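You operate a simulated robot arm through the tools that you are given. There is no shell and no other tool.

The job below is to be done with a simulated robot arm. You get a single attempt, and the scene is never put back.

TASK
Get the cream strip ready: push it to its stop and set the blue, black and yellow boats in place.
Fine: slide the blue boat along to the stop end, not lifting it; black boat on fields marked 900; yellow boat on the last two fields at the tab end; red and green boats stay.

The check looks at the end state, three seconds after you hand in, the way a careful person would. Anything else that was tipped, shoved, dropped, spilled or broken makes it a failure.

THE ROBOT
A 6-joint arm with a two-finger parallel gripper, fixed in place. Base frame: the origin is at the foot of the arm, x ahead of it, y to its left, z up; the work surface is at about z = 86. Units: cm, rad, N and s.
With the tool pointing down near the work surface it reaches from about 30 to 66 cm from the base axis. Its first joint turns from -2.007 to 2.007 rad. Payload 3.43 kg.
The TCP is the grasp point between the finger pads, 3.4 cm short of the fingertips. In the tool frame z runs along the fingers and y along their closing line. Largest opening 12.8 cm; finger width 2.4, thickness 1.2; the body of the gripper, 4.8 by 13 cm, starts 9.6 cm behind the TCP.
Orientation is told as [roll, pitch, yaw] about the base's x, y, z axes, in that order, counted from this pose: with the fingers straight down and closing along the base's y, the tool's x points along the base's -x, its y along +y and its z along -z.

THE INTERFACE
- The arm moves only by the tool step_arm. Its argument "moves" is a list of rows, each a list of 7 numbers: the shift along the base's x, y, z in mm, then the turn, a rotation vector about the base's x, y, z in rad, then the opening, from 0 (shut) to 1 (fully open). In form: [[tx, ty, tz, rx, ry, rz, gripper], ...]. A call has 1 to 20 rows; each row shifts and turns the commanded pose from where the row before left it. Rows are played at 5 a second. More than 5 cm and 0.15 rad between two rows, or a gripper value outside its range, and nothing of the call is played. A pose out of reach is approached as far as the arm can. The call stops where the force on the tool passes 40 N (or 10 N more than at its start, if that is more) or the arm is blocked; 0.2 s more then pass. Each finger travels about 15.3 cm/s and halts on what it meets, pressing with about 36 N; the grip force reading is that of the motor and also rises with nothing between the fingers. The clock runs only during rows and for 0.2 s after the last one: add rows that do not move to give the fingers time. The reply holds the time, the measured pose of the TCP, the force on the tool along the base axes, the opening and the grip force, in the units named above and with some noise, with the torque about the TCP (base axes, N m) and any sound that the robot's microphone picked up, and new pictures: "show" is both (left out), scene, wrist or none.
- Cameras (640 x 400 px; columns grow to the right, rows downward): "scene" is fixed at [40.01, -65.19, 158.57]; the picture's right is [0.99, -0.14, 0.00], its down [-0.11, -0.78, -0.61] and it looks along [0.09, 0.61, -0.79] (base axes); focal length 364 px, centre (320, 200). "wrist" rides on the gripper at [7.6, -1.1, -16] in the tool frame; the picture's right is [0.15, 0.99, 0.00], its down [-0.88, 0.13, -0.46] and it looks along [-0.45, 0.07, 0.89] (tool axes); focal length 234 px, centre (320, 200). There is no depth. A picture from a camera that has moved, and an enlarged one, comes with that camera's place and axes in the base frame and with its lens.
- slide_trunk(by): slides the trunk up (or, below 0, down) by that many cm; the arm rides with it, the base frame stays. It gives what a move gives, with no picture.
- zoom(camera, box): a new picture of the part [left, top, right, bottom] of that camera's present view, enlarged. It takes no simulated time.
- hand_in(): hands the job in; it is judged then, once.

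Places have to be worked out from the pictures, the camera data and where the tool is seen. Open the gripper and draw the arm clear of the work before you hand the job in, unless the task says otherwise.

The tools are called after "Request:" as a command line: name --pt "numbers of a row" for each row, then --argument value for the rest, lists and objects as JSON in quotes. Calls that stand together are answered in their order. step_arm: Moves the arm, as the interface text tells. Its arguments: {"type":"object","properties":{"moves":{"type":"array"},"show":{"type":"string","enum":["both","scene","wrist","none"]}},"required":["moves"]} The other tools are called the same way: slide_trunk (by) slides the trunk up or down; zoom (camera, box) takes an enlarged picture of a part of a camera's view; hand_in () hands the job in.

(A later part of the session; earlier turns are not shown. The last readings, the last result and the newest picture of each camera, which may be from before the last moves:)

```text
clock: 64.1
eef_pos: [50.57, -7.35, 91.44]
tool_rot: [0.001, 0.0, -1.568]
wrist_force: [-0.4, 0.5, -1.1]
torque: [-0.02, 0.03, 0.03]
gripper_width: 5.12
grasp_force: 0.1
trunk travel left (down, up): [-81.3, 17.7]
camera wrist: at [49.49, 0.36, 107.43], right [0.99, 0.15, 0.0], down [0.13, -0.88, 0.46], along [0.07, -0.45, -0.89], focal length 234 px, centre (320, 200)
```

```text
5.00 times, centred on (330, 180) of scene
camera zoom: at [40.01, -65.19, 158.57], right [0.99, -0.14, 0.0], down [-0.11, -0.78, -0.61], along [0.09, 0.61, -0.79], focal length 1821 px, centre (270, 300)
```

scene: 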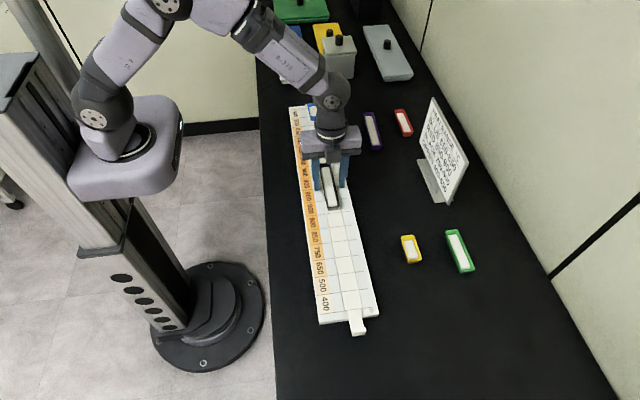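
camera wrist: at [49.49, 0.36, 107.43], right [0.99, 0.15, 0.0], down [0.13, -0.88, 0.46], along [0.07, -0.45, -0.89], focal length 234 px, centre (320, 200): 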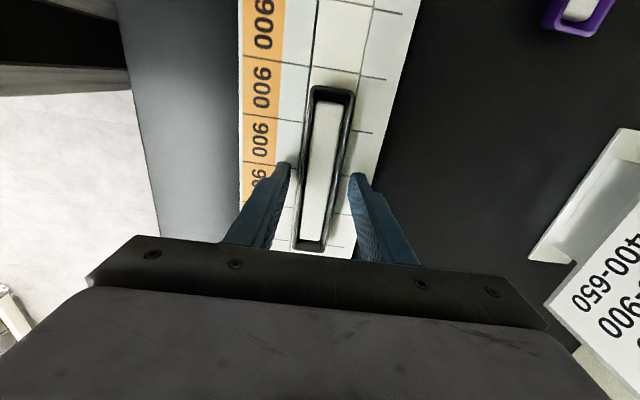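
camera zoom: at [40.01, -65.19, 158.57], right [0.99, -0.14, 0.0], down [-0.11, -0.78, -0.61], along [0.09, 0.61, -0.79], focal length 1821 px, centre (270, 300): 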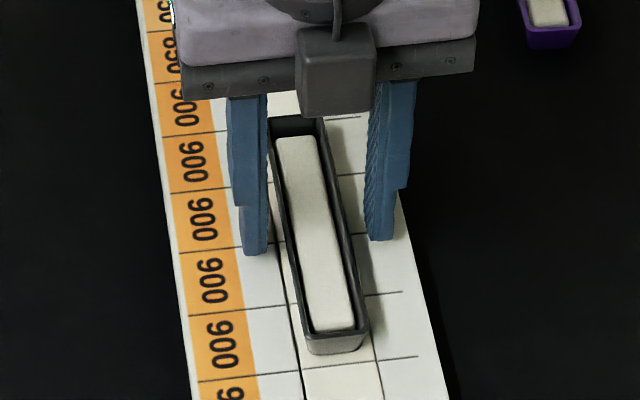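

The black boat rests flat on the middle four 900 fields. I rise straight up, then turn the tool back and move towards the yellow boat.

Request:
step_arm --pt "0 0 10 0 0 0 0.4" --pt "0 0 20 0 0 0 0.4" --pt "0 0 40 0 0 0 0.4" --pt "0 0 45 0 0 0 0.4" --pt "0 0 0 0 0 0 0.4"

Request:
zoom --camera "scene" --box '[290, 140, 370, 220]'

Request:
zoom --camera "wrist" --box '[250, 50, 410, 260]'

```text
clock: 65.3
eef_pos: [50.49, -7.09, 103.22]
tool_rot: [-0.001, 0.0, -1.57]
wrist_force: [-0.4, -0.5, -0.3]
torque: [0.03, 0.0, -0.04]
gripper_width: 5.1
grasp_force: 0.0
trunk travel left (down, up): [-81.3, 17.7]
camera wrist: at [49.44, 0.48, 119.11], right [0.99, 0.15, 0.0], down [0.13, -0.88, 0.46], along [0.07, -0.45, -0.89], focal length 234 px, centre (320, 200)
```

scene: 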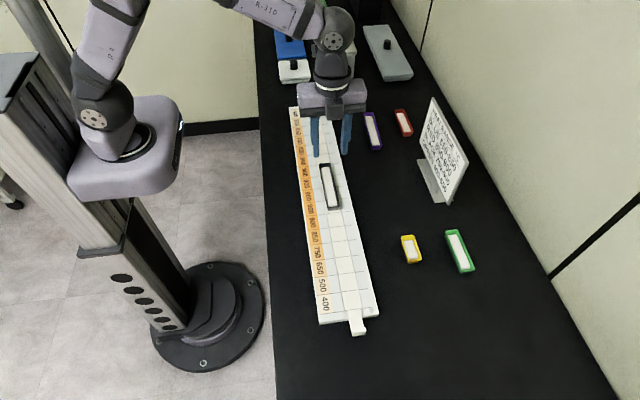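
wrist: 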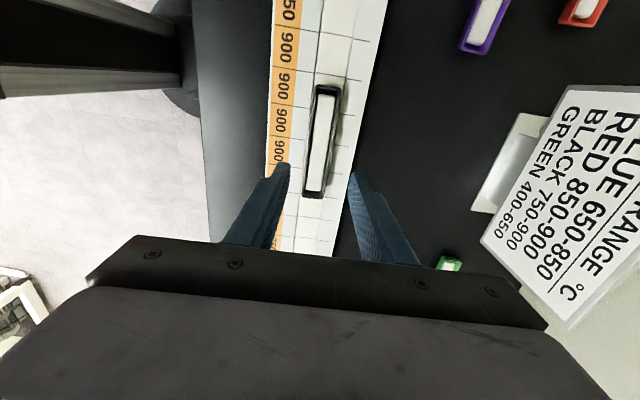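

```text
5.00 times, centred on (330, 180) of scene
camera zoom: at [40.01, -65.19, 158.57], right [0.99, -0.14, 0.0], down [-0.11, -0.78, -0.61], along [0.09, 0.61, -0.79], focal length 1821 px, centre (270, 300)
```

zoom: 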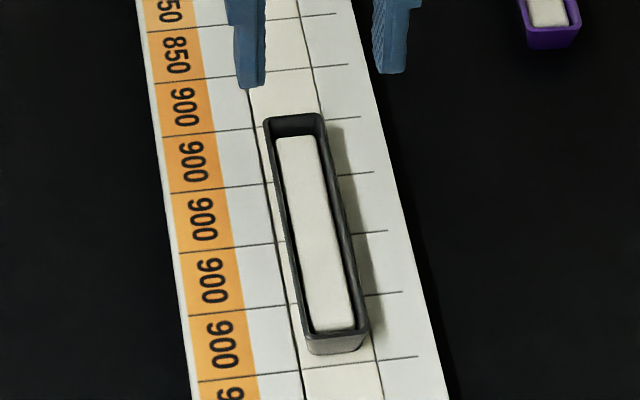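

```text
1.90 times, centred on (330, 155) of wrist
camera zoom: at [49.44, 0.48, 119.11], right [0.99, 0.15, 0.0], down [0.13, -0.88, 0.46], along [0.07, -0.45, -0.89], focal length 446 px, centre (301, 286)
```

zoom: 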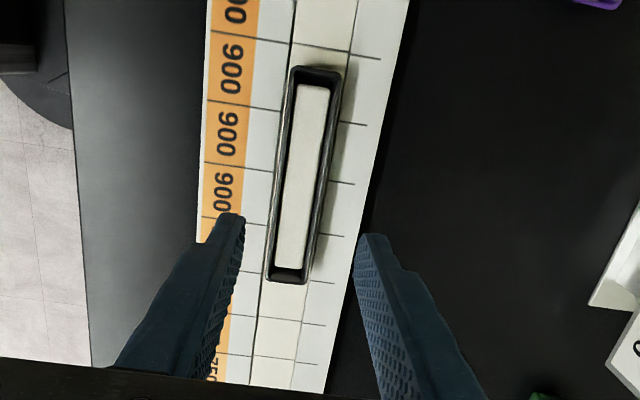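

The black boat is well placed, spanning about y -0.1 to -14.3 inside the 900 fields. Now I turn the tool back to closing along y and move towards the yellow boat at height.

Request:
step_arm --pt "4.5 -15.8 0 0 0 0.1309 0.7" --pt "4.5 -15.8 0 0 0 0.1309 0.7" --pt "4.5 -15.8 0 0 0 0.1309 0.7" --pt "4.5 -15.8 0 0 0 0.1309 0.7" --pt "4.5 -15.8 0 0 0 0.1309 0.7" --pt "4.5 -15.8 0 0 0 0.1309 0.7" --pt "4.5 -15.8 0 0 0 0.1309 0.7" --pt "4.5 -15.8 0 0 0 0.1309 0.7" --pt "4.5 -15.8 0 0 0 0.1309 0.7" --pt "4.5 -15.8 0 0 0 0.1309 0.7" --pt "4.5 -15.8 0 0 0 0.1309 0.7" --pt "4.5 -15.8 0 0 0 0.1309 0.7" --pt "0 0 0 0 -0.1 0 0.7" --pt "0 0 0 0 -0.1 0 0.7" --pt "0 0 0 0 -0.1 0 0.7" --pt "0 0 0 0 -0.1 0 0.7" --pt "0 0 0 0 0 0 0.7" --pt "0 0 0 0 0 0 0.7"

```text
clock: 69.1
eef_pos: [56.08, -26.25, 103.07]
tool_rot: [0.001, -0.403, 0.003]
wrist_force: [0.0, 0.4, -0.8]
torque: [0.01, 0.01, 0.03]
gripper_width: 8.95
grasp_force: 0.0
trunk travel left (down, up): [-81.3, 17.7]
camera wrist: at [42.84, -27.24, 114.78], right [-0.14, 0.99, -0.06], down [0.63, 0.13, 0.76], along [0.76, 0.07, -0.64], focal length 234 px, centre (320, 200)
```

scene: 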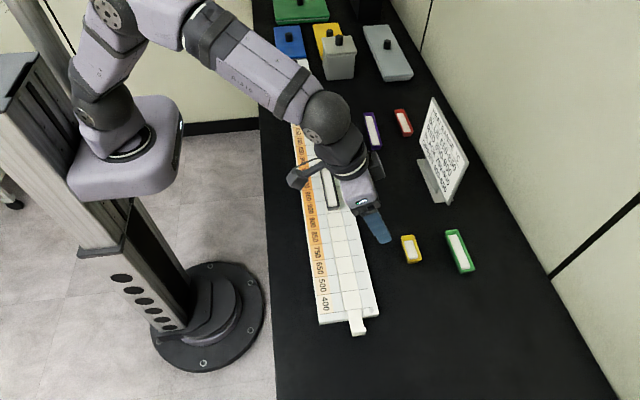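
wrist: 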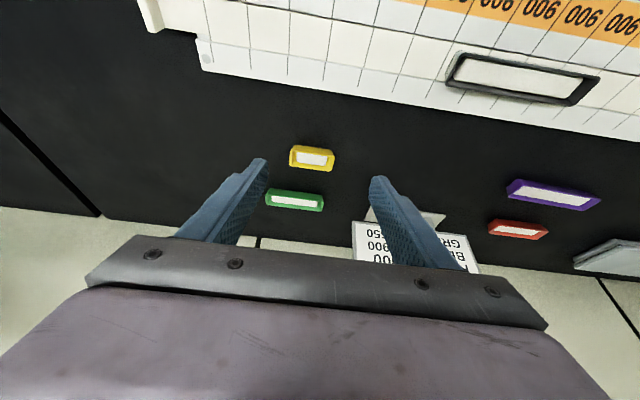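

The yellow boat now shows between the fingers. I zoom from both cameras to measure it.

Request:
zoom --camera "wrist" --box '[264, 130, 360, 190]'

Request:
zoom --camera "scene" --box '[380, 215, 444, 275]'

```text
6.67 times, centred on (312, 160) of wrist
camera zoom: at [42.84, -27.24, 114.78], right [-0.14, 0.99, -0.06], down [0.63, 0.13, 0.76], along [0.76, 0.07, -0.64], focal length 1561 px, centre (373, 467)
```

zoom: 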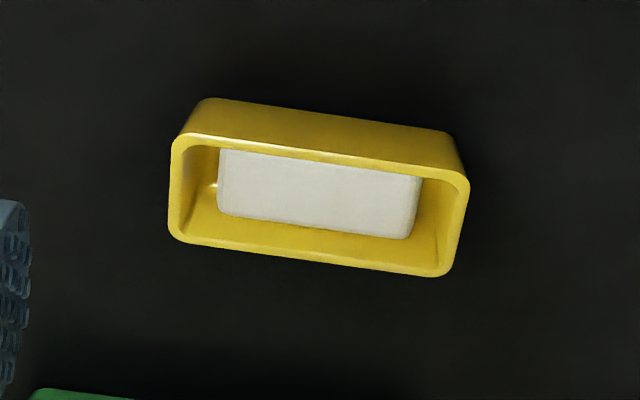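

```text
6.67 times, centred on (412, 245) of scene
camera zoom: at [40.01, -65.19, 158.57], right [0.99, -0.14, 0.0], down [-0.11, -0.78, -0.61], along [0.09, 0.61, -0.79], focal length 2428 px, centre (-293, -100)
```

zoom: 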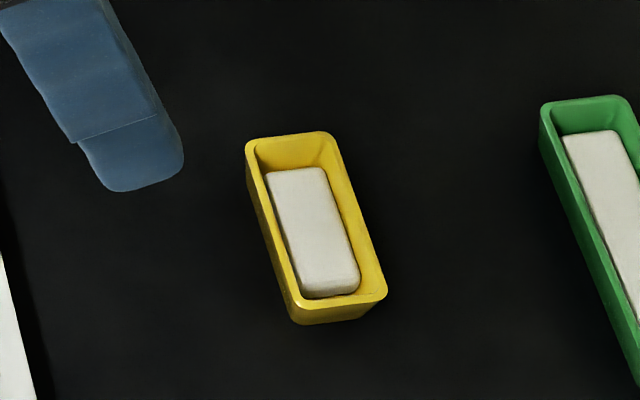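

Both views agree on the yellow boat: centre about (66.1, -27.0), parallel to y, rim 6.4 × 3.0 cm. I move over it keeping the tilt and come down partway.

Request:
step_arm --pt "30 -2.5 0 0 0 0 0.7" --pt "30 -2.5 0 0 0 0 0.7" --pt "29 -2.5 0 0 0 0 0.7" --pt "0 0 -30 0 0 0 0.7" --pt "0 0 -30 0 0 0 0.7" --pt "0 0 -25 0 0 0 0.7" --pt "0 0 0 0 0 0 0.7" --pt "0 0 0 0 0 0 0.7"

Request:
zoom --camera "wrist" --box '[230, 120, 422, 240]'

Request:
zoom --camera "scene" --box '[370, 210, 466, 270]'

```text
clock: 70.9
eef_pos: [64.93, -26.97, 94.29]
tool_rot: [0.0, -0.401, 0.0]
wrist_force: [-0.3, 0.4, -0.6]
torque: [0.01, -0.03, 0.0]
gripper_width: 8.96
grasp_force: 0.1
trunk travel left (down, up): [-81.3, 17.7]
camera wrist: at [51.8, -28.0, 106.04], right [-0.14, 0.99, -0.06], down [0.63, 0.13, 0.76], along [0.76, 0.07, -0.64], focal length 234 px, centre (320, 200)
```

scene: 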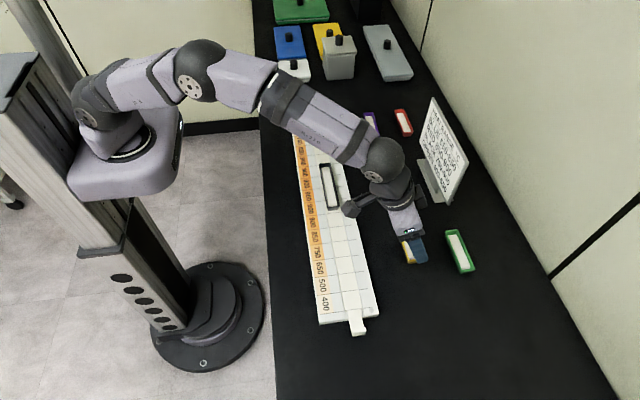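
wrist: 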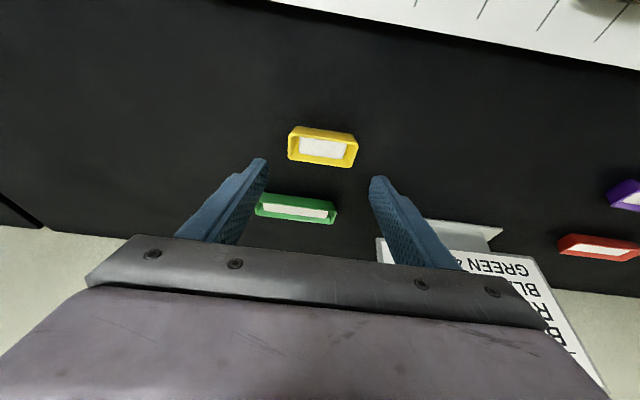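

```text
3.33 times, centred on (326, 180) of wrist
camera zoom: at [51.8, -28.0, 106.04], right [-0.14, 0.99, -0.06], down [0.63, 0.13, 0.76], along [0.76, 0.07, -0.64], focal length 781 px, centre (300, 267)
```

zoom: 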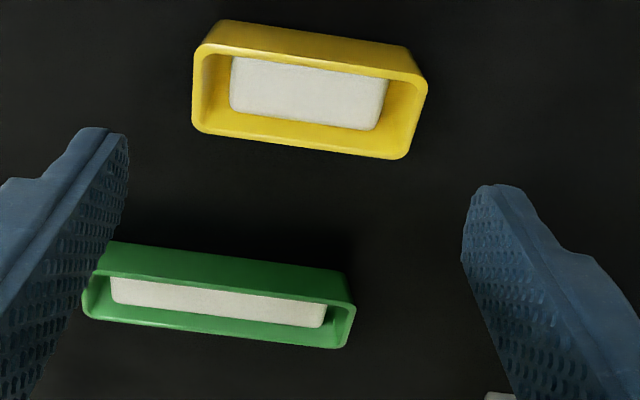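

```text
6.67 times, centred on (418, 240) of scene
camera zoom: at [40.01, -65.19, 158.57], right [0.99, -0.14, 0.0], down [-0.11, -0.78, -0.61], along [0.09, 0.61, -0.79], focal length 2428 px, centre (-333, -67)
```

zoom: 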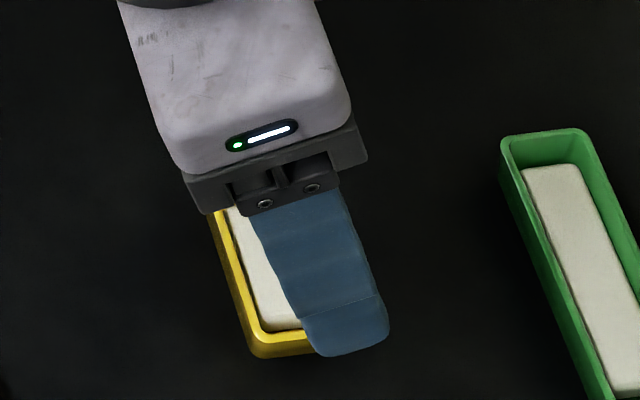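

The fingers straddle the boat along its length, about 1.3 cm clear at each end, and the green boat is well away. I lower to just above the table.

Request:
step_arm --pt "0 0 -15 0 0 0 0.7" --pt "0 0 -15 0 0 0 0.7" --pt "0 0 -8 0 0 0 0.7" --pt "0 0 -4 0 0 0 0.7" --pt "0 0 0 0 0 0 0.7"

Request:
zoom --camera "wrist" --box '[230, 100, 422, 220]'

Request:
zoom --camera "scene" --box '[370, 215, 466, 275]'

```text
clock: 72.1
eef_pos: [64.94, -27.14, 90.11]
tool_rot: [-0.001, -0.4, 0.001]
wrist_force: [0.2, -0.1, -0.1]
torque: [-0.02, -0.02, -0.03]
gripper_width: 8.94
grasp_force: 0.1
trunk travel left (down, up): [-81.3, 17.7]
camera wrist: at [51.81, -28.05, 101.86], right [-0.14, 0.99, -0.06], down [0.63, 0.13, 0.76], along [0.76, 0.07, -0.64], focal length 234 px, centre (320, 200)
```

scene: 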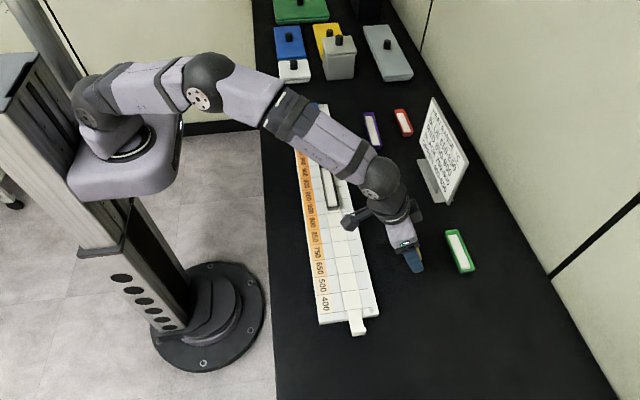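
wrist: 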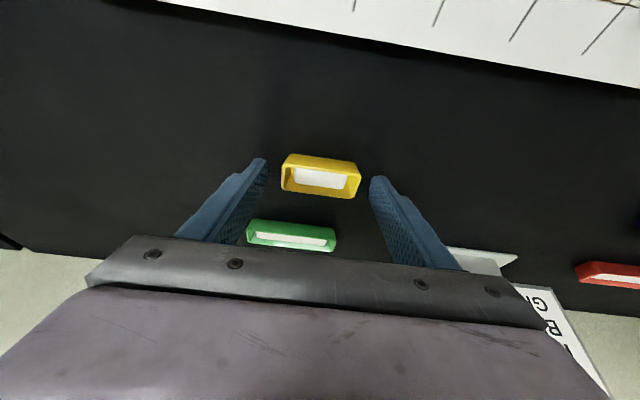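

```text
3.33 times, centred on (326, 160) of wrist
camera zoom: at [51.81, -28.05, 101.86], right [-0.14, 0.99, -0.06], down [0.63, 0.13, 0.76], along [0.76, 0.07, -0.64], focal length 781 px, centre (300, 333)
```

zoom: 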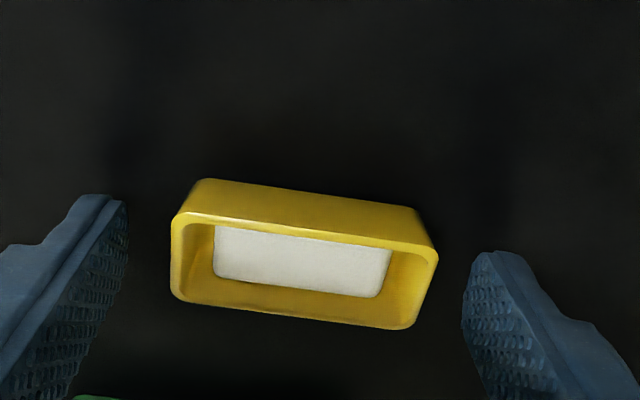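

```text
6.67 times, centred on (418, 245) of scene
camera zoom: at [40.01, -65.19, 158.57], right [0.99, -0.14, 0.0], down [-0.11, -0.78, -0.61], along [0.09, 0.61, -0.79], focal length 2428 px, centre (-333, -100)
```

zoom: 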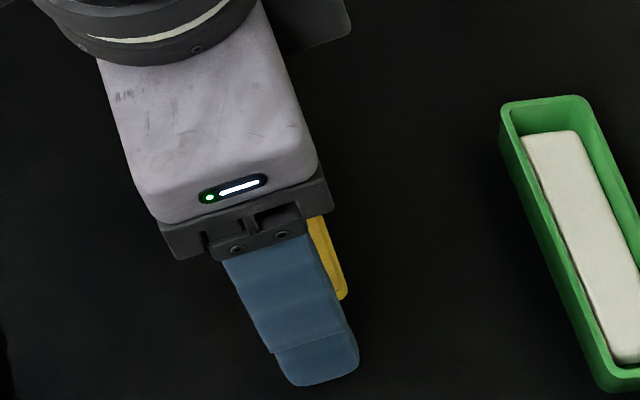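

The boat is centred between the fingertips. I lower 2.5 mm more with a 2 mm shift outward, then close in steps.

Request:
step_arm --pt "2 0 -2.5 0 0 0 0.7" --pt "0 0 0 0 0 0 0.6" --pt "0 0 0 0 0 0 0.54" --pt "0 0 0 0 0 0 0.5" --pt "0 0 0 0 0 0 0.46" --pt "0 0 0 0 0 0 0.3" --pt "0 0 0 0 0 0 0.0" --pt "0 0 0 0 0 0 0.0"

Request:
zoom --camera "wrist" --box '[230, 100, 422, 220]'

Request:
zoom --camera "scene" --box '[370, 215, 466, 275]'

```text
clock: 73.9
eef_pos: [65.09, -26.97, 89.93]
tool_rot: [0.0, -0.401, 0.001]
wrist_force: [-0.3, -0.7, 0.9]
torque: [0.01, -0.03, 0.04]
gripper_width: 6.46
grasp_force: 36.0
trunk travel left (down, up): [-81.3, 17.7]
camera wrist: at [52.01, -28.01, 101.64], right [-0.14, 0.99, -0.06], down [0.63, 0.13, 0.76], along [0.76, 0.07, -0.64], focal length 234 px, centre (320, 200)
```

scene: 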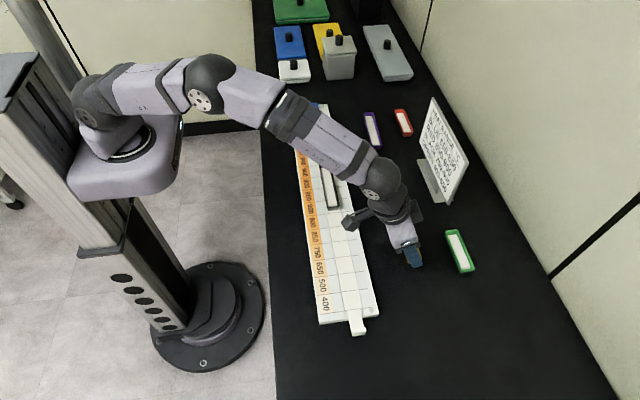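
wrist: 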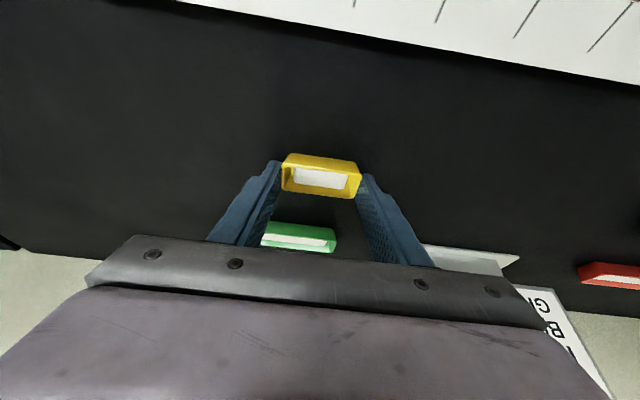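

```text
3.33 times, centred on (326, 160) of wrist
camera zoom: at [52.01, -28.01, 101.64], right [-0.14, 0.99, -0.06], down [0.63, 0.13, 0.76], along [0.76, 0.07, -0.64], focal length 781 px, centre (300, 333)
```

zoom: 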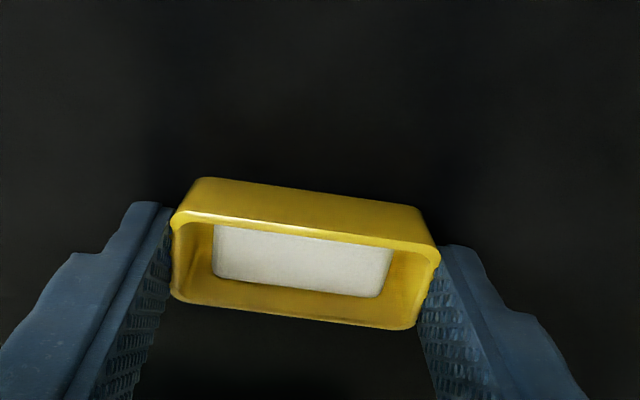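

```text
6.67 times, centred on (418, 245) of scene
camera zoom: at [40.01, -65.19, 158.57], right [0.99, -0.14, 0.0], down [-0.11, -0.78, -0.61], along [0.09, 0.61, -0.79], focal length 2428 px, centre (-333, -100)
```

zoom: 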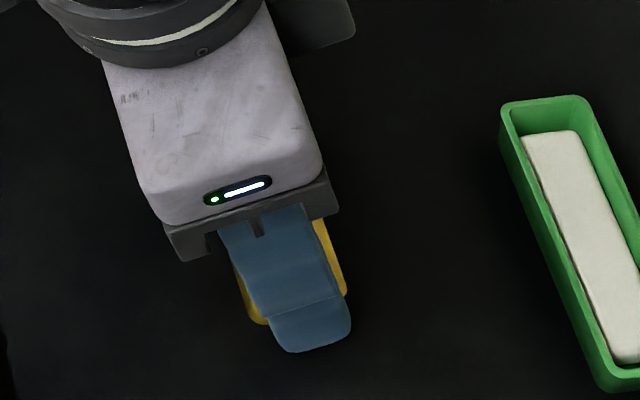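

The grip is on the yellow boat at 6.46 cm with 36 N. I lift slowly by 2 cm and check it.

Request:
step_arm --pt "0 0 3 0 0 0 0" --pt "0 0 7 0 0 0 0" --pt "0 0 10 0 0 0 0" --pt "0 0 0 0 0 0 0" --pt "0 0 0 0 0 0 0"

Request:
zoom --camera "wrist" --box '[230, 100, 422, 220]'

Request:
zoom --camera "scene" --box '[370, 210, 466, 270]'

```text
clock: 75.1
eef_pos: [65.08, -27.1, 91.87]
tool_rot: [-0.001, -0.398, 0.003]
wrist_force: [0.8, -0.3, -0.9]
torque: [0.01, 0.0, 0.0]
gripper_width: 6.45
grasp_force: 35.8
trunk travel left (down, up): [-81.3, 17.7]
camera wrist: at [51.9, -28.1, 103.66], right [-0.14, 0.99, -0.06], down [0.63, 0.13, 0.76], along [0.76, 0.07, -0.64], focal length 234 px, centre (320, 200)
```

scene: 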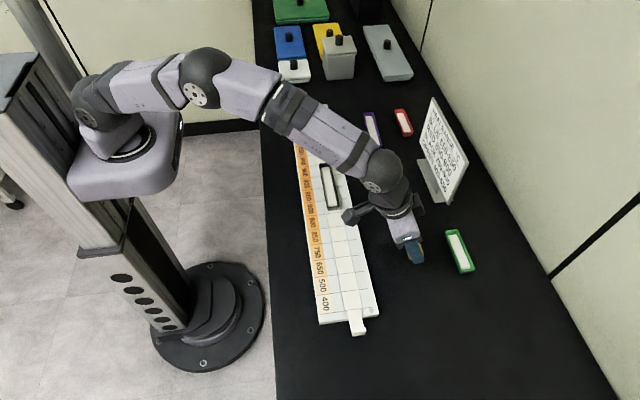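
wrist: 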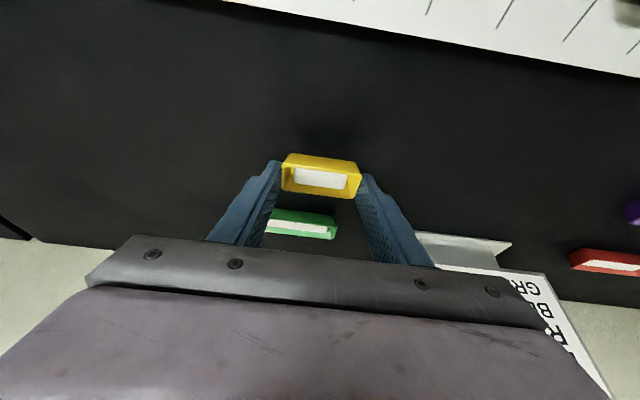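

```text
3.33 times, centred on (326, 160) of wrist
camera zoom: at [51.9, -28.1, 103.66], right [-0.14, 0.99, -0.06], down [0.63, 0.13, 0.76], along [0.76, 0.07, -0.64], focal length 781 px, centre (300, 333)
```

zoom: 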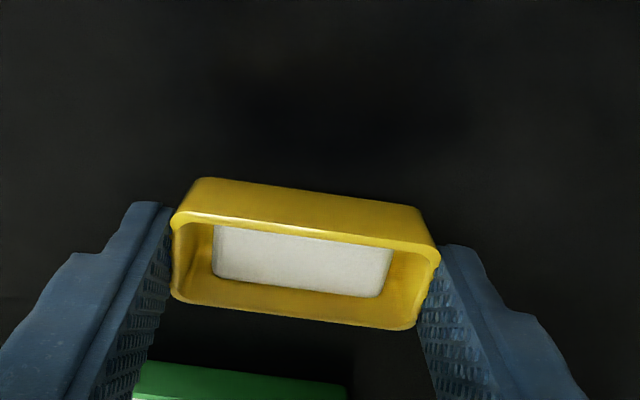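

```text
6.67 times, centred on (418, 240) of scene
camera zoom: at [40.01, -65.19, 158.57], right [0.99, -0.14, 0.0], down [-0.11, -0.78, -0.61], along [0.09, 0.61, -0.79], focal length 2428 px, centre (-333, -67)
```

zoom: 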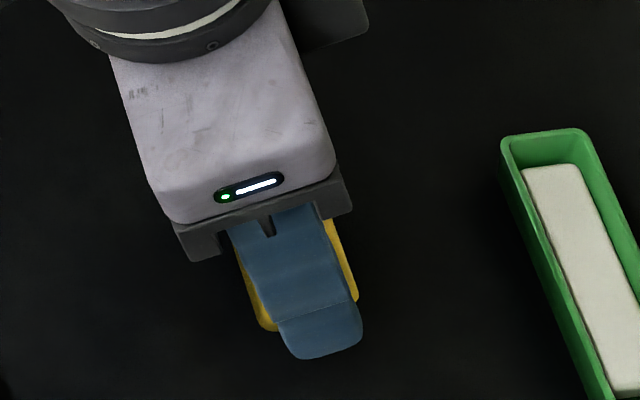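

The boat is held firmly and level. I raise it and carry it over the tab end, towards boat centre (50.57, -35), keeping the same tilt.

Request:
step_arm --pt "0 0 20 0 0 0 0" --pt "0 0 30 0 0 0 0" --pt "-31 -16 0 0 0 0 0" --pt "-31 -16 0 0 0 0 0" --pt "-31 -16 0 0 0 0 0" --pt "-31 -16 0 0 0 0 0" --pt "-31 -15 0 0 0 0 0" --pt "0 0 0 0 0 0 0" --pt "0 0 0 0 0 0 0"

Request:
zoom --camera "wrist" --box '[230, 80, 422, 220]'

Request:
zoom --camera "scene" --box '[300, 240, 420, 340]'

```text
clock: 77.1
eef_pos: [49.97, -35.14, 97.01]
tool_rot: [-0.001, -0.398, 0.002]
wrist_force: [-0.3, 0.0, -0.5]
torque: [-0.01, 0.0, 0.03]
gripper_width: 6.44
grasp_force: 35.9
trunk travel left (down, up): [-81.3, 17.7]
camera wrist: at [36.77, -36.15, 108.8], right [-0.14, 0.99, -0.06], down [0.63, 0.13, 0.76], along [0.76, 0.07, -0.64], focal length 234 px, centre (320, 200)
```

scene: 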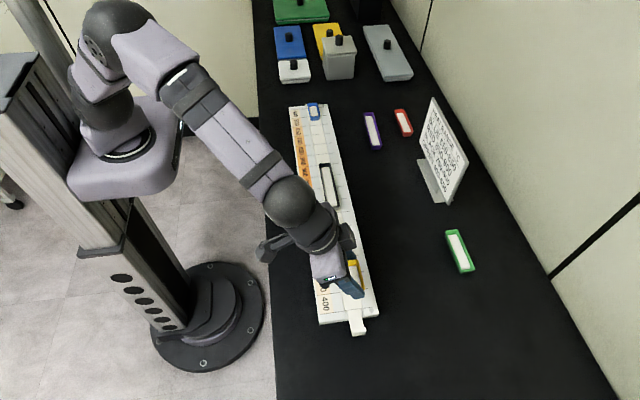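
wrist: 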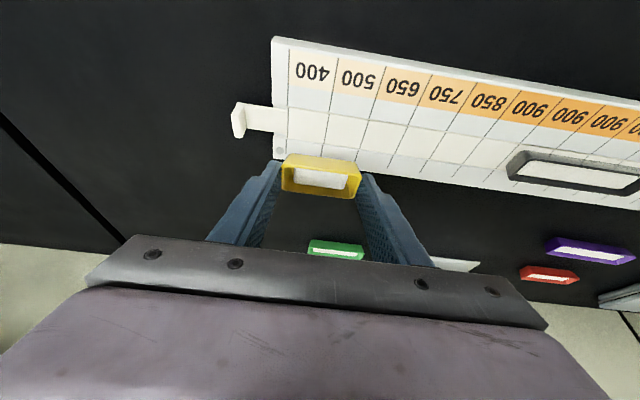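

```text
2.86 times, centred on (326, 150) of wrist
camera zoom: at [36.77, -36.15, 108.8], right [-0.14, 0.99, -0.06], down [0.63, 0.13, 0.76], along [0.76, 0.07, -0.64], focal length 669 px, centre (303, 343)
```

zoom: 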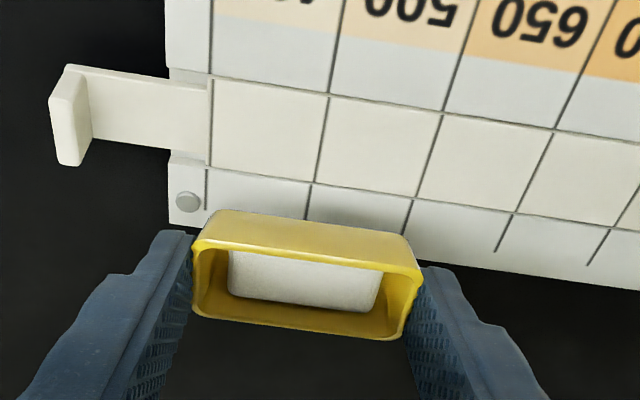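

```text
4.00 times, centred on (360, 290) of scene
camera zoom: at [40.01, -65.19, 158.57], right [0.99, -0.14, 0.0], down [-0.11, -0.78, -0.61], along [0.09, 0.61, -0.79], focal length 1457 px, centre (160, -160)
```

zoom: 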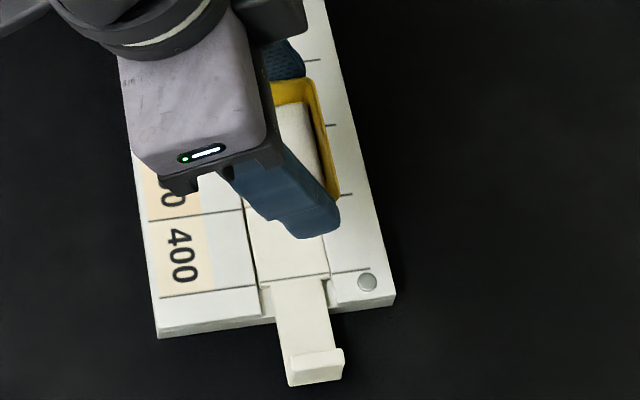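

The last two strip fields span about y -39.0 to -30.8, and the strip's centre here is x ≈ 50.65. I correct by -3 mm in x and +2 mm in y, then lower to about 1 cm above the strip.

Request:
step_arm --pt "-3 2 -12 0 0 0 0" --pt "0 0 -15 0 0 0 0" --pt "0 0 -12 0 0 0 0" --pt "0 0 -8 0 0 0 0" --pt "0 0 0 0 0 0 0" --pt "0 0 0 0 0 0 0"

Request:
zoom --camera "wrist" --box '[230, 100, 422, 220]'

Request:
zoom --camera "scene" --box '[310, 250, 406, 330]'

```text
clock: 78.5
eef_pos: [49.35, -34.69, 92.23]
tool_rot: [0.001, -0.4, 0.002]
wrist_force: [1.0, 0.1, -0.6]
torque: [0.02, 0.02, 0.01]
gripper_width: 6.39
grasp_force: 36.3
trunk travel left (down, up): [-81.3, 17.7]
camera wrist: at [36.17, -35.8, 104.0], right [-0.14, 0.99, -0.06], down [0.63, 0.13, 0.76], along [0.76, 0.07, -0.64], focal length 234 px, centre (320, 200)
```

scene: 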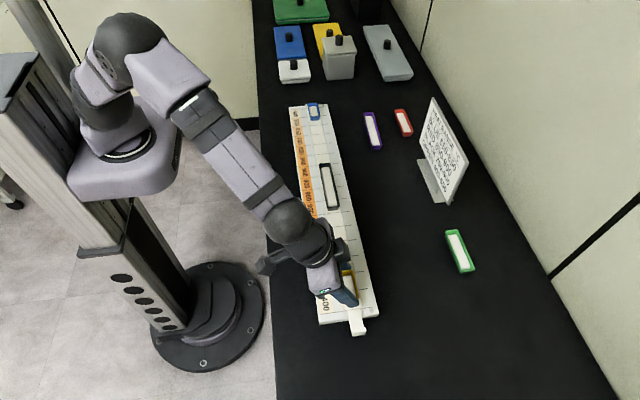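
wrist: 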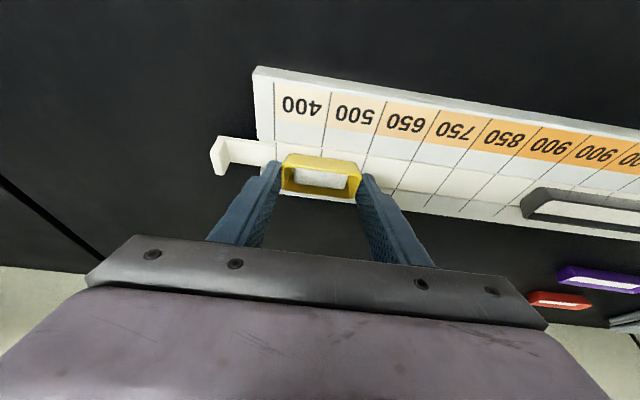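

```text
3.33 times, centred on (326, 160) of wrist
camera zoom: at [36.17, -35.8, 104.0], right [-0.14, 0.99, -0.06], down [0.63, 0.13, 0.76], along [0.76, 0.07, -0.64], focal length 781 px, centre (300, 333)
```

zoom: 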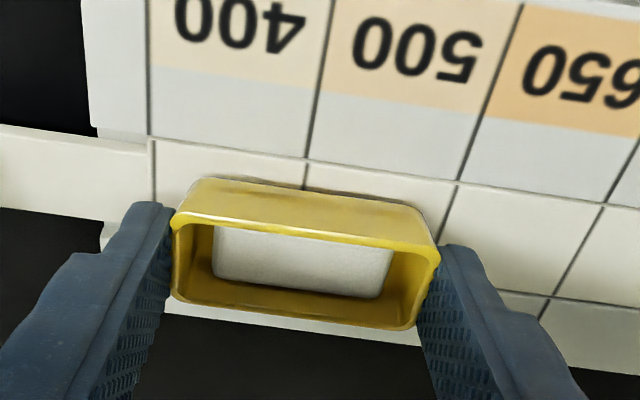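

```text
5.00 times, centred on (358, 290) of scene
camera zoom: at [40.01, -65.19, 158.57], right [0.99, -0.14, 0.0], down [-0.11, -0.78, -0.61], along [0.09, 0.61, -0.79], focal length 1821 px, centre (130, -250)
```

zoom: 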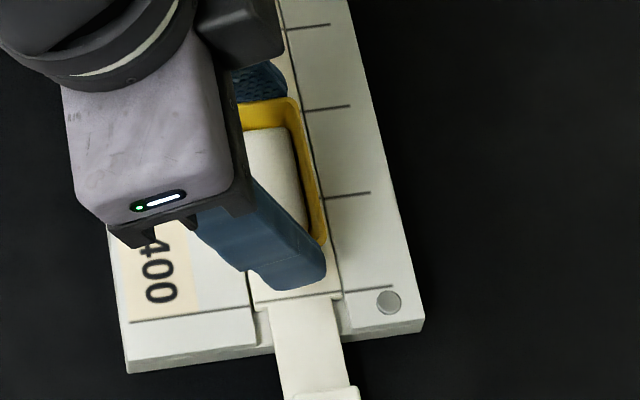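

Compared with the strip edges and field lines, the boat should go about 3 mm in +x and 3.5 mm in -y to be centred. I shift it and lower 7 mm more.

Request:
step_arm --pt "3 -3.5 0 0 0 0 0" --pt "0 0 -3 0 0 0 0" --pt "0 0 -2 0 0 0 0" --pt "0 0 -2 0 0 0 0" --pt "0 0 0 0 0 0 0" --pt "0 0 0 0 0 0 0"

Request:
zoom --camera "wrist" --box '[230, 100, 422, 220]'

Request:
zoom --camera "scene" --box '[310, 250, 406, 330]'

```text
clock: 79.9
eef_pos: [49.57, -35.14, 91.52]
tool_rot: [0.001, -0.4, 0.002]
wrist_force: [0.7, 0.5, -0.2]
torque: [0.0, 0.03, -0.01]
gripper_width: 6.43
grasp_force: 36.8
trunk travel left (down, up): [-81.3, 17.7]
camera wrist: at [36.41, -36.15, 103.25], right [-0.14, 0.99, -0.06], down [0.63, 0.13, 0.76], along [0.76, 0.07, -0.64], focal length 234 px, centre (320, 200)
```

scene: 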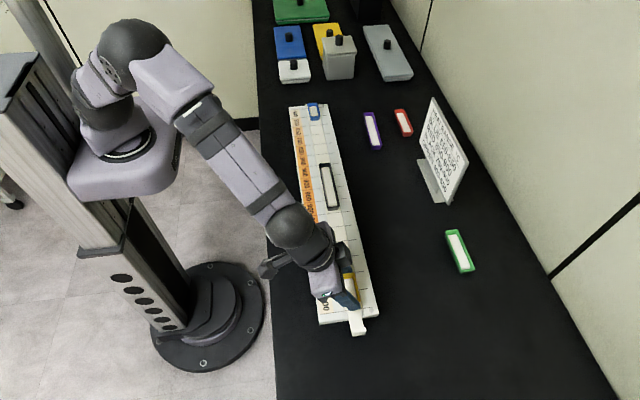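
wrist: 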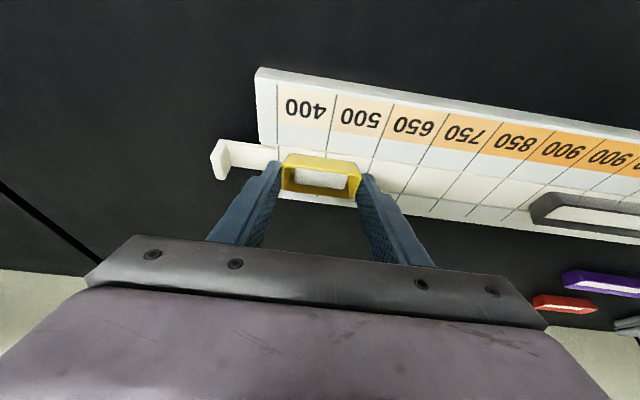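

```text
3.33 times, centred on (326, 160) of wrist
camera zoom: at [36.41, -36.15, 103.25], right [-0.14, 0.99, -0.06], down [0.63, 0.13, 0.76], along [0.76, 0.07, -0.64], focal length 781 px, centre (300, 333)
```

zoom: 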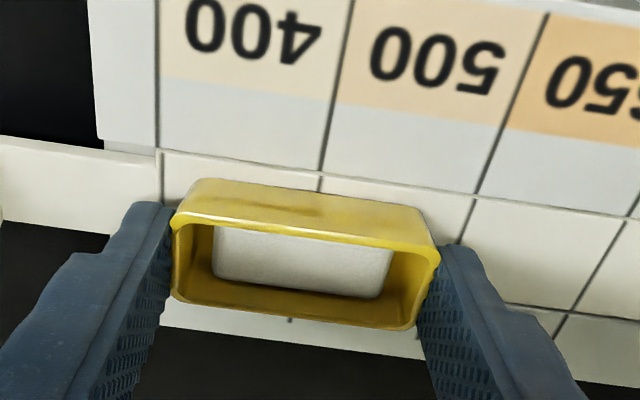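

```text
5.00 times, centred on (358, 290) of scene
camera zoom: at [40.01, -65.19, 158.57], right [0.99, -0.14, 0.0], down [-0.11, -0.78, -0.61], along [0.09, 0.61, -0.79], focal length 1821 px, centre (130, -250)
```

zoom: 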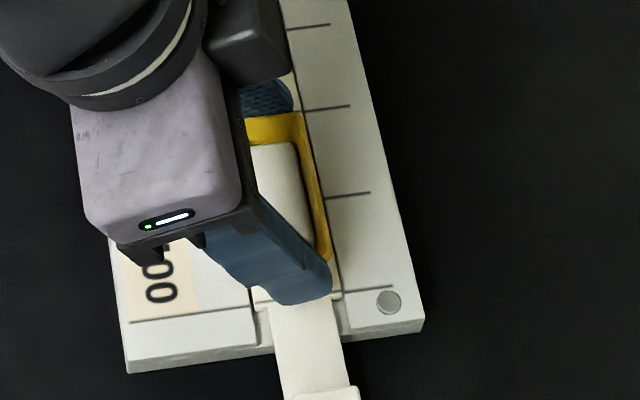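

The boat is centred between the field lines and almost centred across the strip. I shift 1.5 mm in +x and lower in 1 mm rows until it touches.

Request:
step_arm --pt "1.5 0 -1 0 0 0 0" --pt "0 0 -1 0 0 0 0" --pt "0 0 -1 0 0 0 0" --pt "0 0 0 0 0 0 0" --show "wrist"

Request:
zoom --camera "wrist" --box '[230, 100, 422, 220]'

```text
clock: 80.9
eef_pos: [49.81, -35.11, 91.47]
tool_rot: [-0.002, -0.404, 0.002]
wrist_force: [1.8, 0.0, 12.8]
torque: [0.22, -0.1, -0.03]
gripper_width: 6.45
grasp_force: 36.8
trunk travel left (down, up): [-81.3, 17.7]
camera wrist: at [36.54, -36.1, 103.13], right [-0.14, 0.99, -0.06], down [0.63, 0.13, 0.76], along [0.76, 0.07, -0.64], focal length 234 px, centre (320, 200)
```

wrist: 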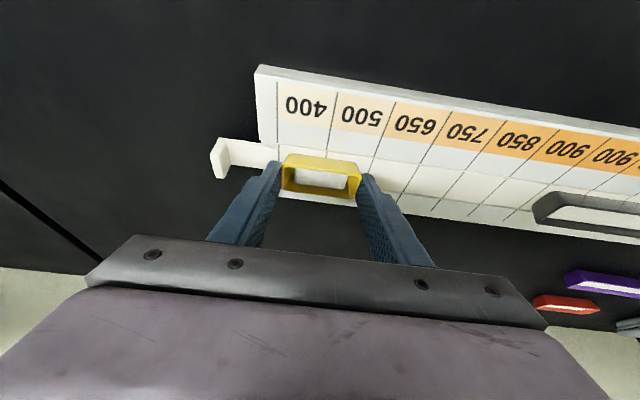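

```text
3.33 times, centred on (326, 160) of wrist
camera zoom: at [36.54, -36.1, 103.13], right [-0.14, 0.99, -0.06], down [0.63, 0.13, 0.76], along [0.76, 0.07, -0.64], focal length 781 px, centre (300, 333)
```

zoom: 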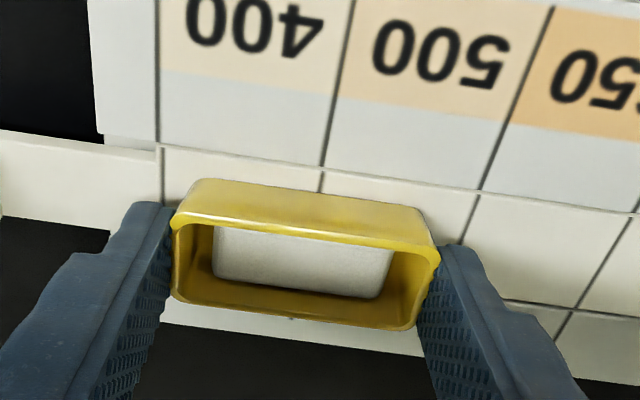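

It is down: 12.8 N at z 91.47, centred on the two tab-end fields. I ease off 2 mm and open gradually.

Request:
step_arm --pt "0 0 2 0 0 0 0" --pt "0 0 0 0 0 0 0" --pt "0 0 0 0 0 0 0.53" --pt "0 0 0 0 0 0 0.58" --pt "0 0 0 0 0 0 0.65" --pt "0 0 0 0 0 0 0.65"

Request:
zoom --camera "wrist" --box '[230, 100, 422, 220]'

Request:
zoom --camera "scene" --box '[310, 250, 406, 330]'

```text
clock: 82.3
eef_pos: [49.87, -35.12, 91.38]
tool_rot: [-0.001, -0.399, 0.0]
wrist_force: [0.4, -0.3, -0.8]
torque: [-0.06, -0.01, -0.03]
gripper_width: 8.28
grasp_force: 0.1
trunk travel left (down, up): [-81.3, 17.7]
camera wrist: at [36.57, -36.12, 103.12], right [-0.14, 0.99, -0.06], down [0.63, 0.13, 0.76], along [0.76, 0.07, -0.64], focal length 234 px, centre (320, 200)
```

scene: 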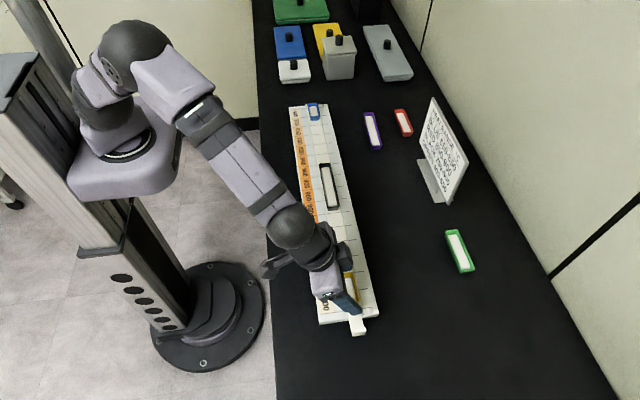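
wrist: 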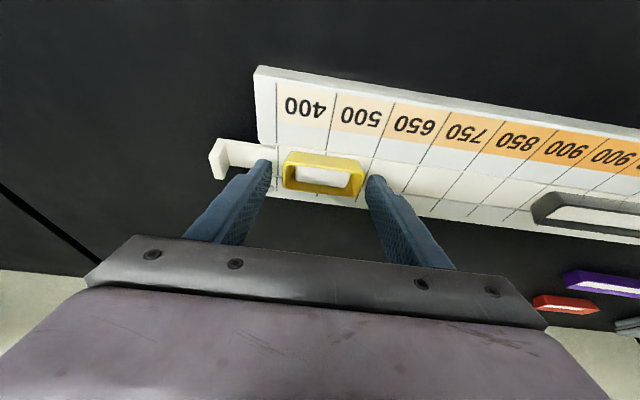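

```text
3.33 times, centred on (326, 160) of wrist
camera zoom: at [36.57, -36.12, 103.12], right [-0.14, 0.99, -0.06], down [0.63, 0.13, 0.76], along [0.76, 0.07, -0.64], focal length 781 px, centre (300, 333)
```

zoom: 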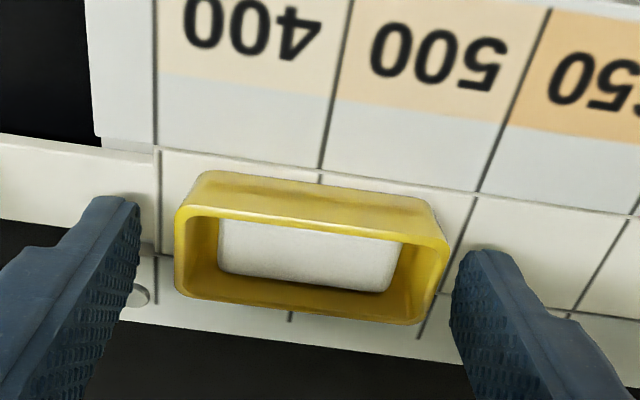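

```text
5.00 times, centred on (358, 290) of scene
camera zoom: at [40.01, -65.19, 158.57], right [0.99, -0.14, 0.0], down [-0.11, -0.78, -0.61], along [0.09, 0.61, -0.79], focal length 1821 px, centre (130, -250)
```

zoom: 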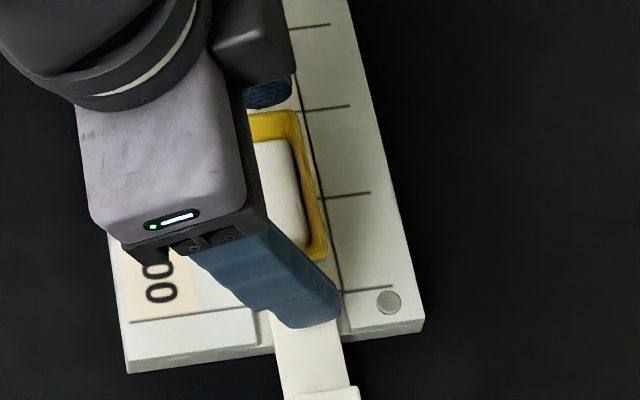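

The yellow boat is released and sits flat on the last two fields. I rise straight up, clear of it, and then check the whole scene.

Request:
step_arm --pt "0 0 8 0 0 0 0.65" --pt "0 0 20 0 0 0 0.65" --pt "0 0 40 0 0 0 0.65" --pt "0 0 45 0 0 0 0.65" --pt "-20 30 0 0 0.1 0 0.65" --pt "-20 40 0 0 0.1 0 0.65" --pt "-20 40 0 0 0.1 0 0.65" --pt "-10 40 10 0 0.1 0 0.65" --pt "-10 40 10 0 0 0 0.65" --pt "-10 40 10 0 0 0 0.65" --pt "0 0 0 0 0 0 0.65" --pt "0 0 0 0 0 0 0.65"

Request:
zoom --camera "scene" --box '[300, 250, 396, 340]'

Request:
zoom --camera "scene" --box '[280, 95, 376, 215]'

Request:
zoom --camera "wrist" --box '[0, 60, 320, 260]'

```text
clock: 84.9
eef_pos: [40.65, -12.07, 105.4]
tool_rot: [0.001, 0.0, 0.002]
wrist_force: [-0.5, -0.2, -0.3]
torque: [-0.01, 0.01, 0.02]
gripper_width: 8.3
grasp_force: 0.1
trunk travel left (down, up): [-81.3, 17.7]
camera wrist: at [33.19, -13.06, 121.41], right [-0.15, 0.99, 0.0], down [0.88, 0.13, 0.46], along [0.45, 0.07, -0.89], focal length 234 px, centre (320, 200)
```

scene: 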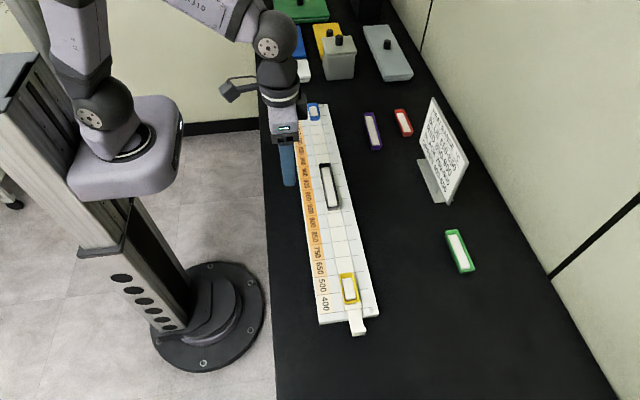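
wrist: 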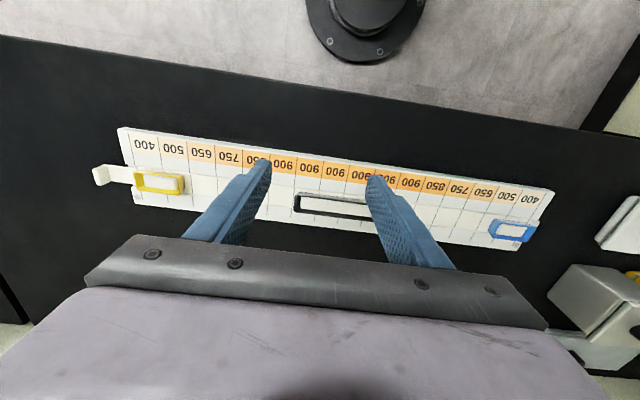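

```text
4.44 times, centred on (348, 295) of scene
camera zoom: at [40.01, -65.19, 158.57], right [0.99, -0.14, 0.0], down [-0.11, -0.78, -0.61], along [0.09, 0.61, -0.79], focal length 1619 px, centre (196, -222)
```

zoom: 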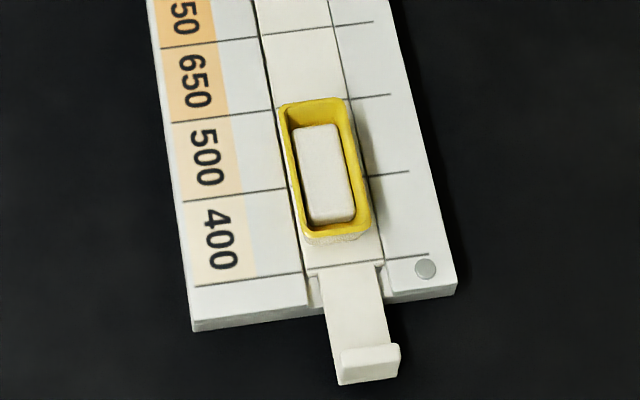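

```text
3.33 times, centred on (328, 155) of scene
camera zoom: at [40.01, -65.19, 158.57], right [0.99, -0.14, 0.0], down [-0.11, -0.78, -0.61], along [0.09, 0.61, -0.79], focal length 1214 px, centre (293, 350)
```

zoom: 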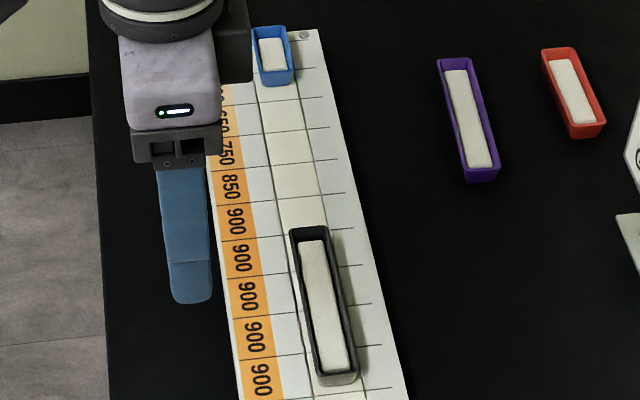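

```text
2.00 times, centred on (160, 160) of wrist
camera zoom: at [33.19, -13.06, 121.41], right [-0.15, 0.99, 0.0], down [0.88, 0.13, 0.46], along [0.45, 0.07, -0.89], focal length 468 px, centre (640, 280)
```

zoom: 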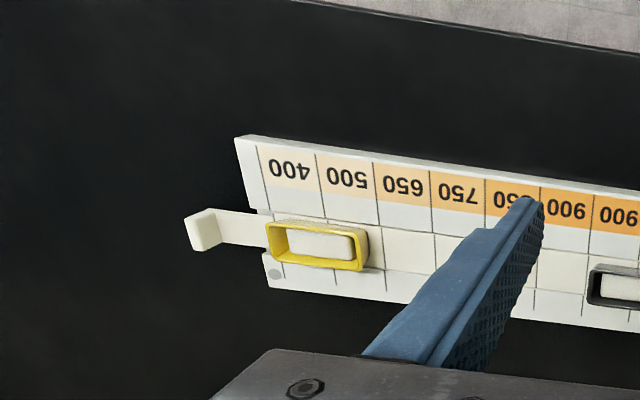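

All three boats look well placed. I zoom on the stop end to confirm that the strip is still seated and the blue boat is fine.

Request:
zoom --camera "scene" --box '[290, 92, 354, 132]'

Request:
zoom --camera "wrist" --box '[440, 160, 568, 260]'

Request:
zoom --camera "scene" --box '[300, 150, 380, 220]'

```text
10.00 times, centred on (322, 112) of scene
camera zoom: at [40.01, -65.19, 158.57], right [0.99, -0.14, 0.0], down [-0.11, -0.78, -0.61], along [0.09, 0.61, -0.79], focal length 3643 px, centre (300, 1080)
```

zoom: 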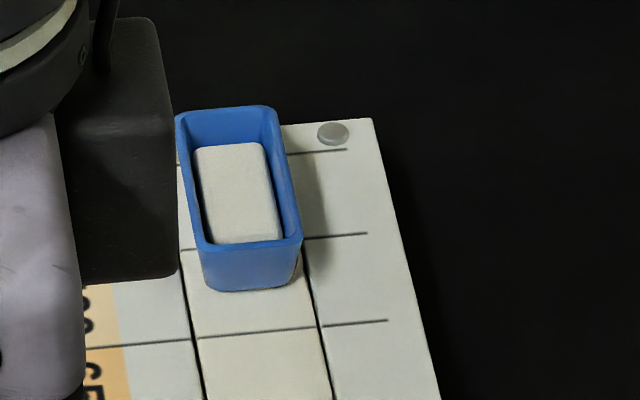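

```text
4.00 times, centred on (504, 210) of wrist
camera zoom: at [33.19, -13.06, 121.41], right [-0.15, 0.99, 0.0], down [0.88, 0.13, 0.46], along [0.45, 0.07, -0.89], focal length 937 px, centre (-416, 160)
```

zoom: 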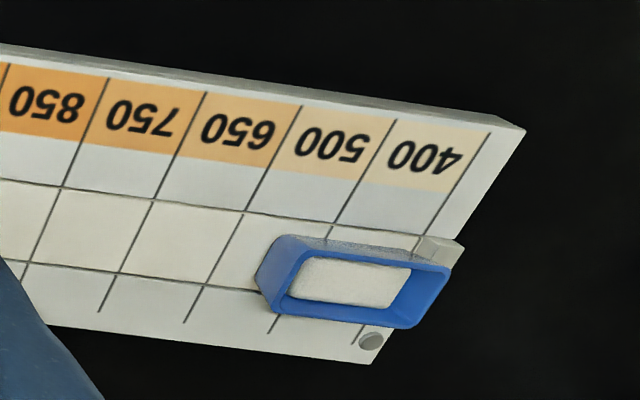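

```text
5.71 times, centred on (340, 185) of scene
camera zoom: at [40.01, -65.19, 158.57], right [0.99, -0.14, 0.0], down [-0.11, -0.78, -0.61], along [0.09, 0.61, -0.79], focal length 2082 px, centre (206, 286)
```

zoom: 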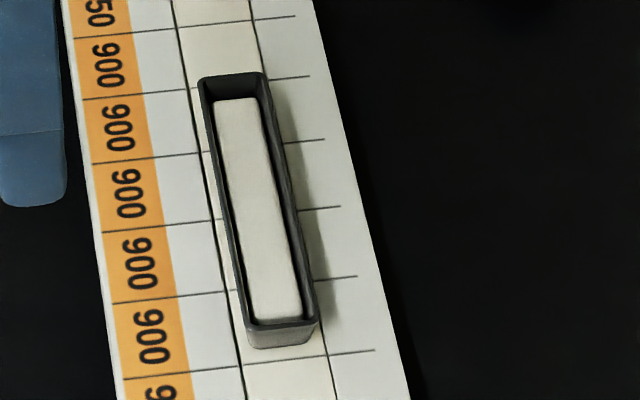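

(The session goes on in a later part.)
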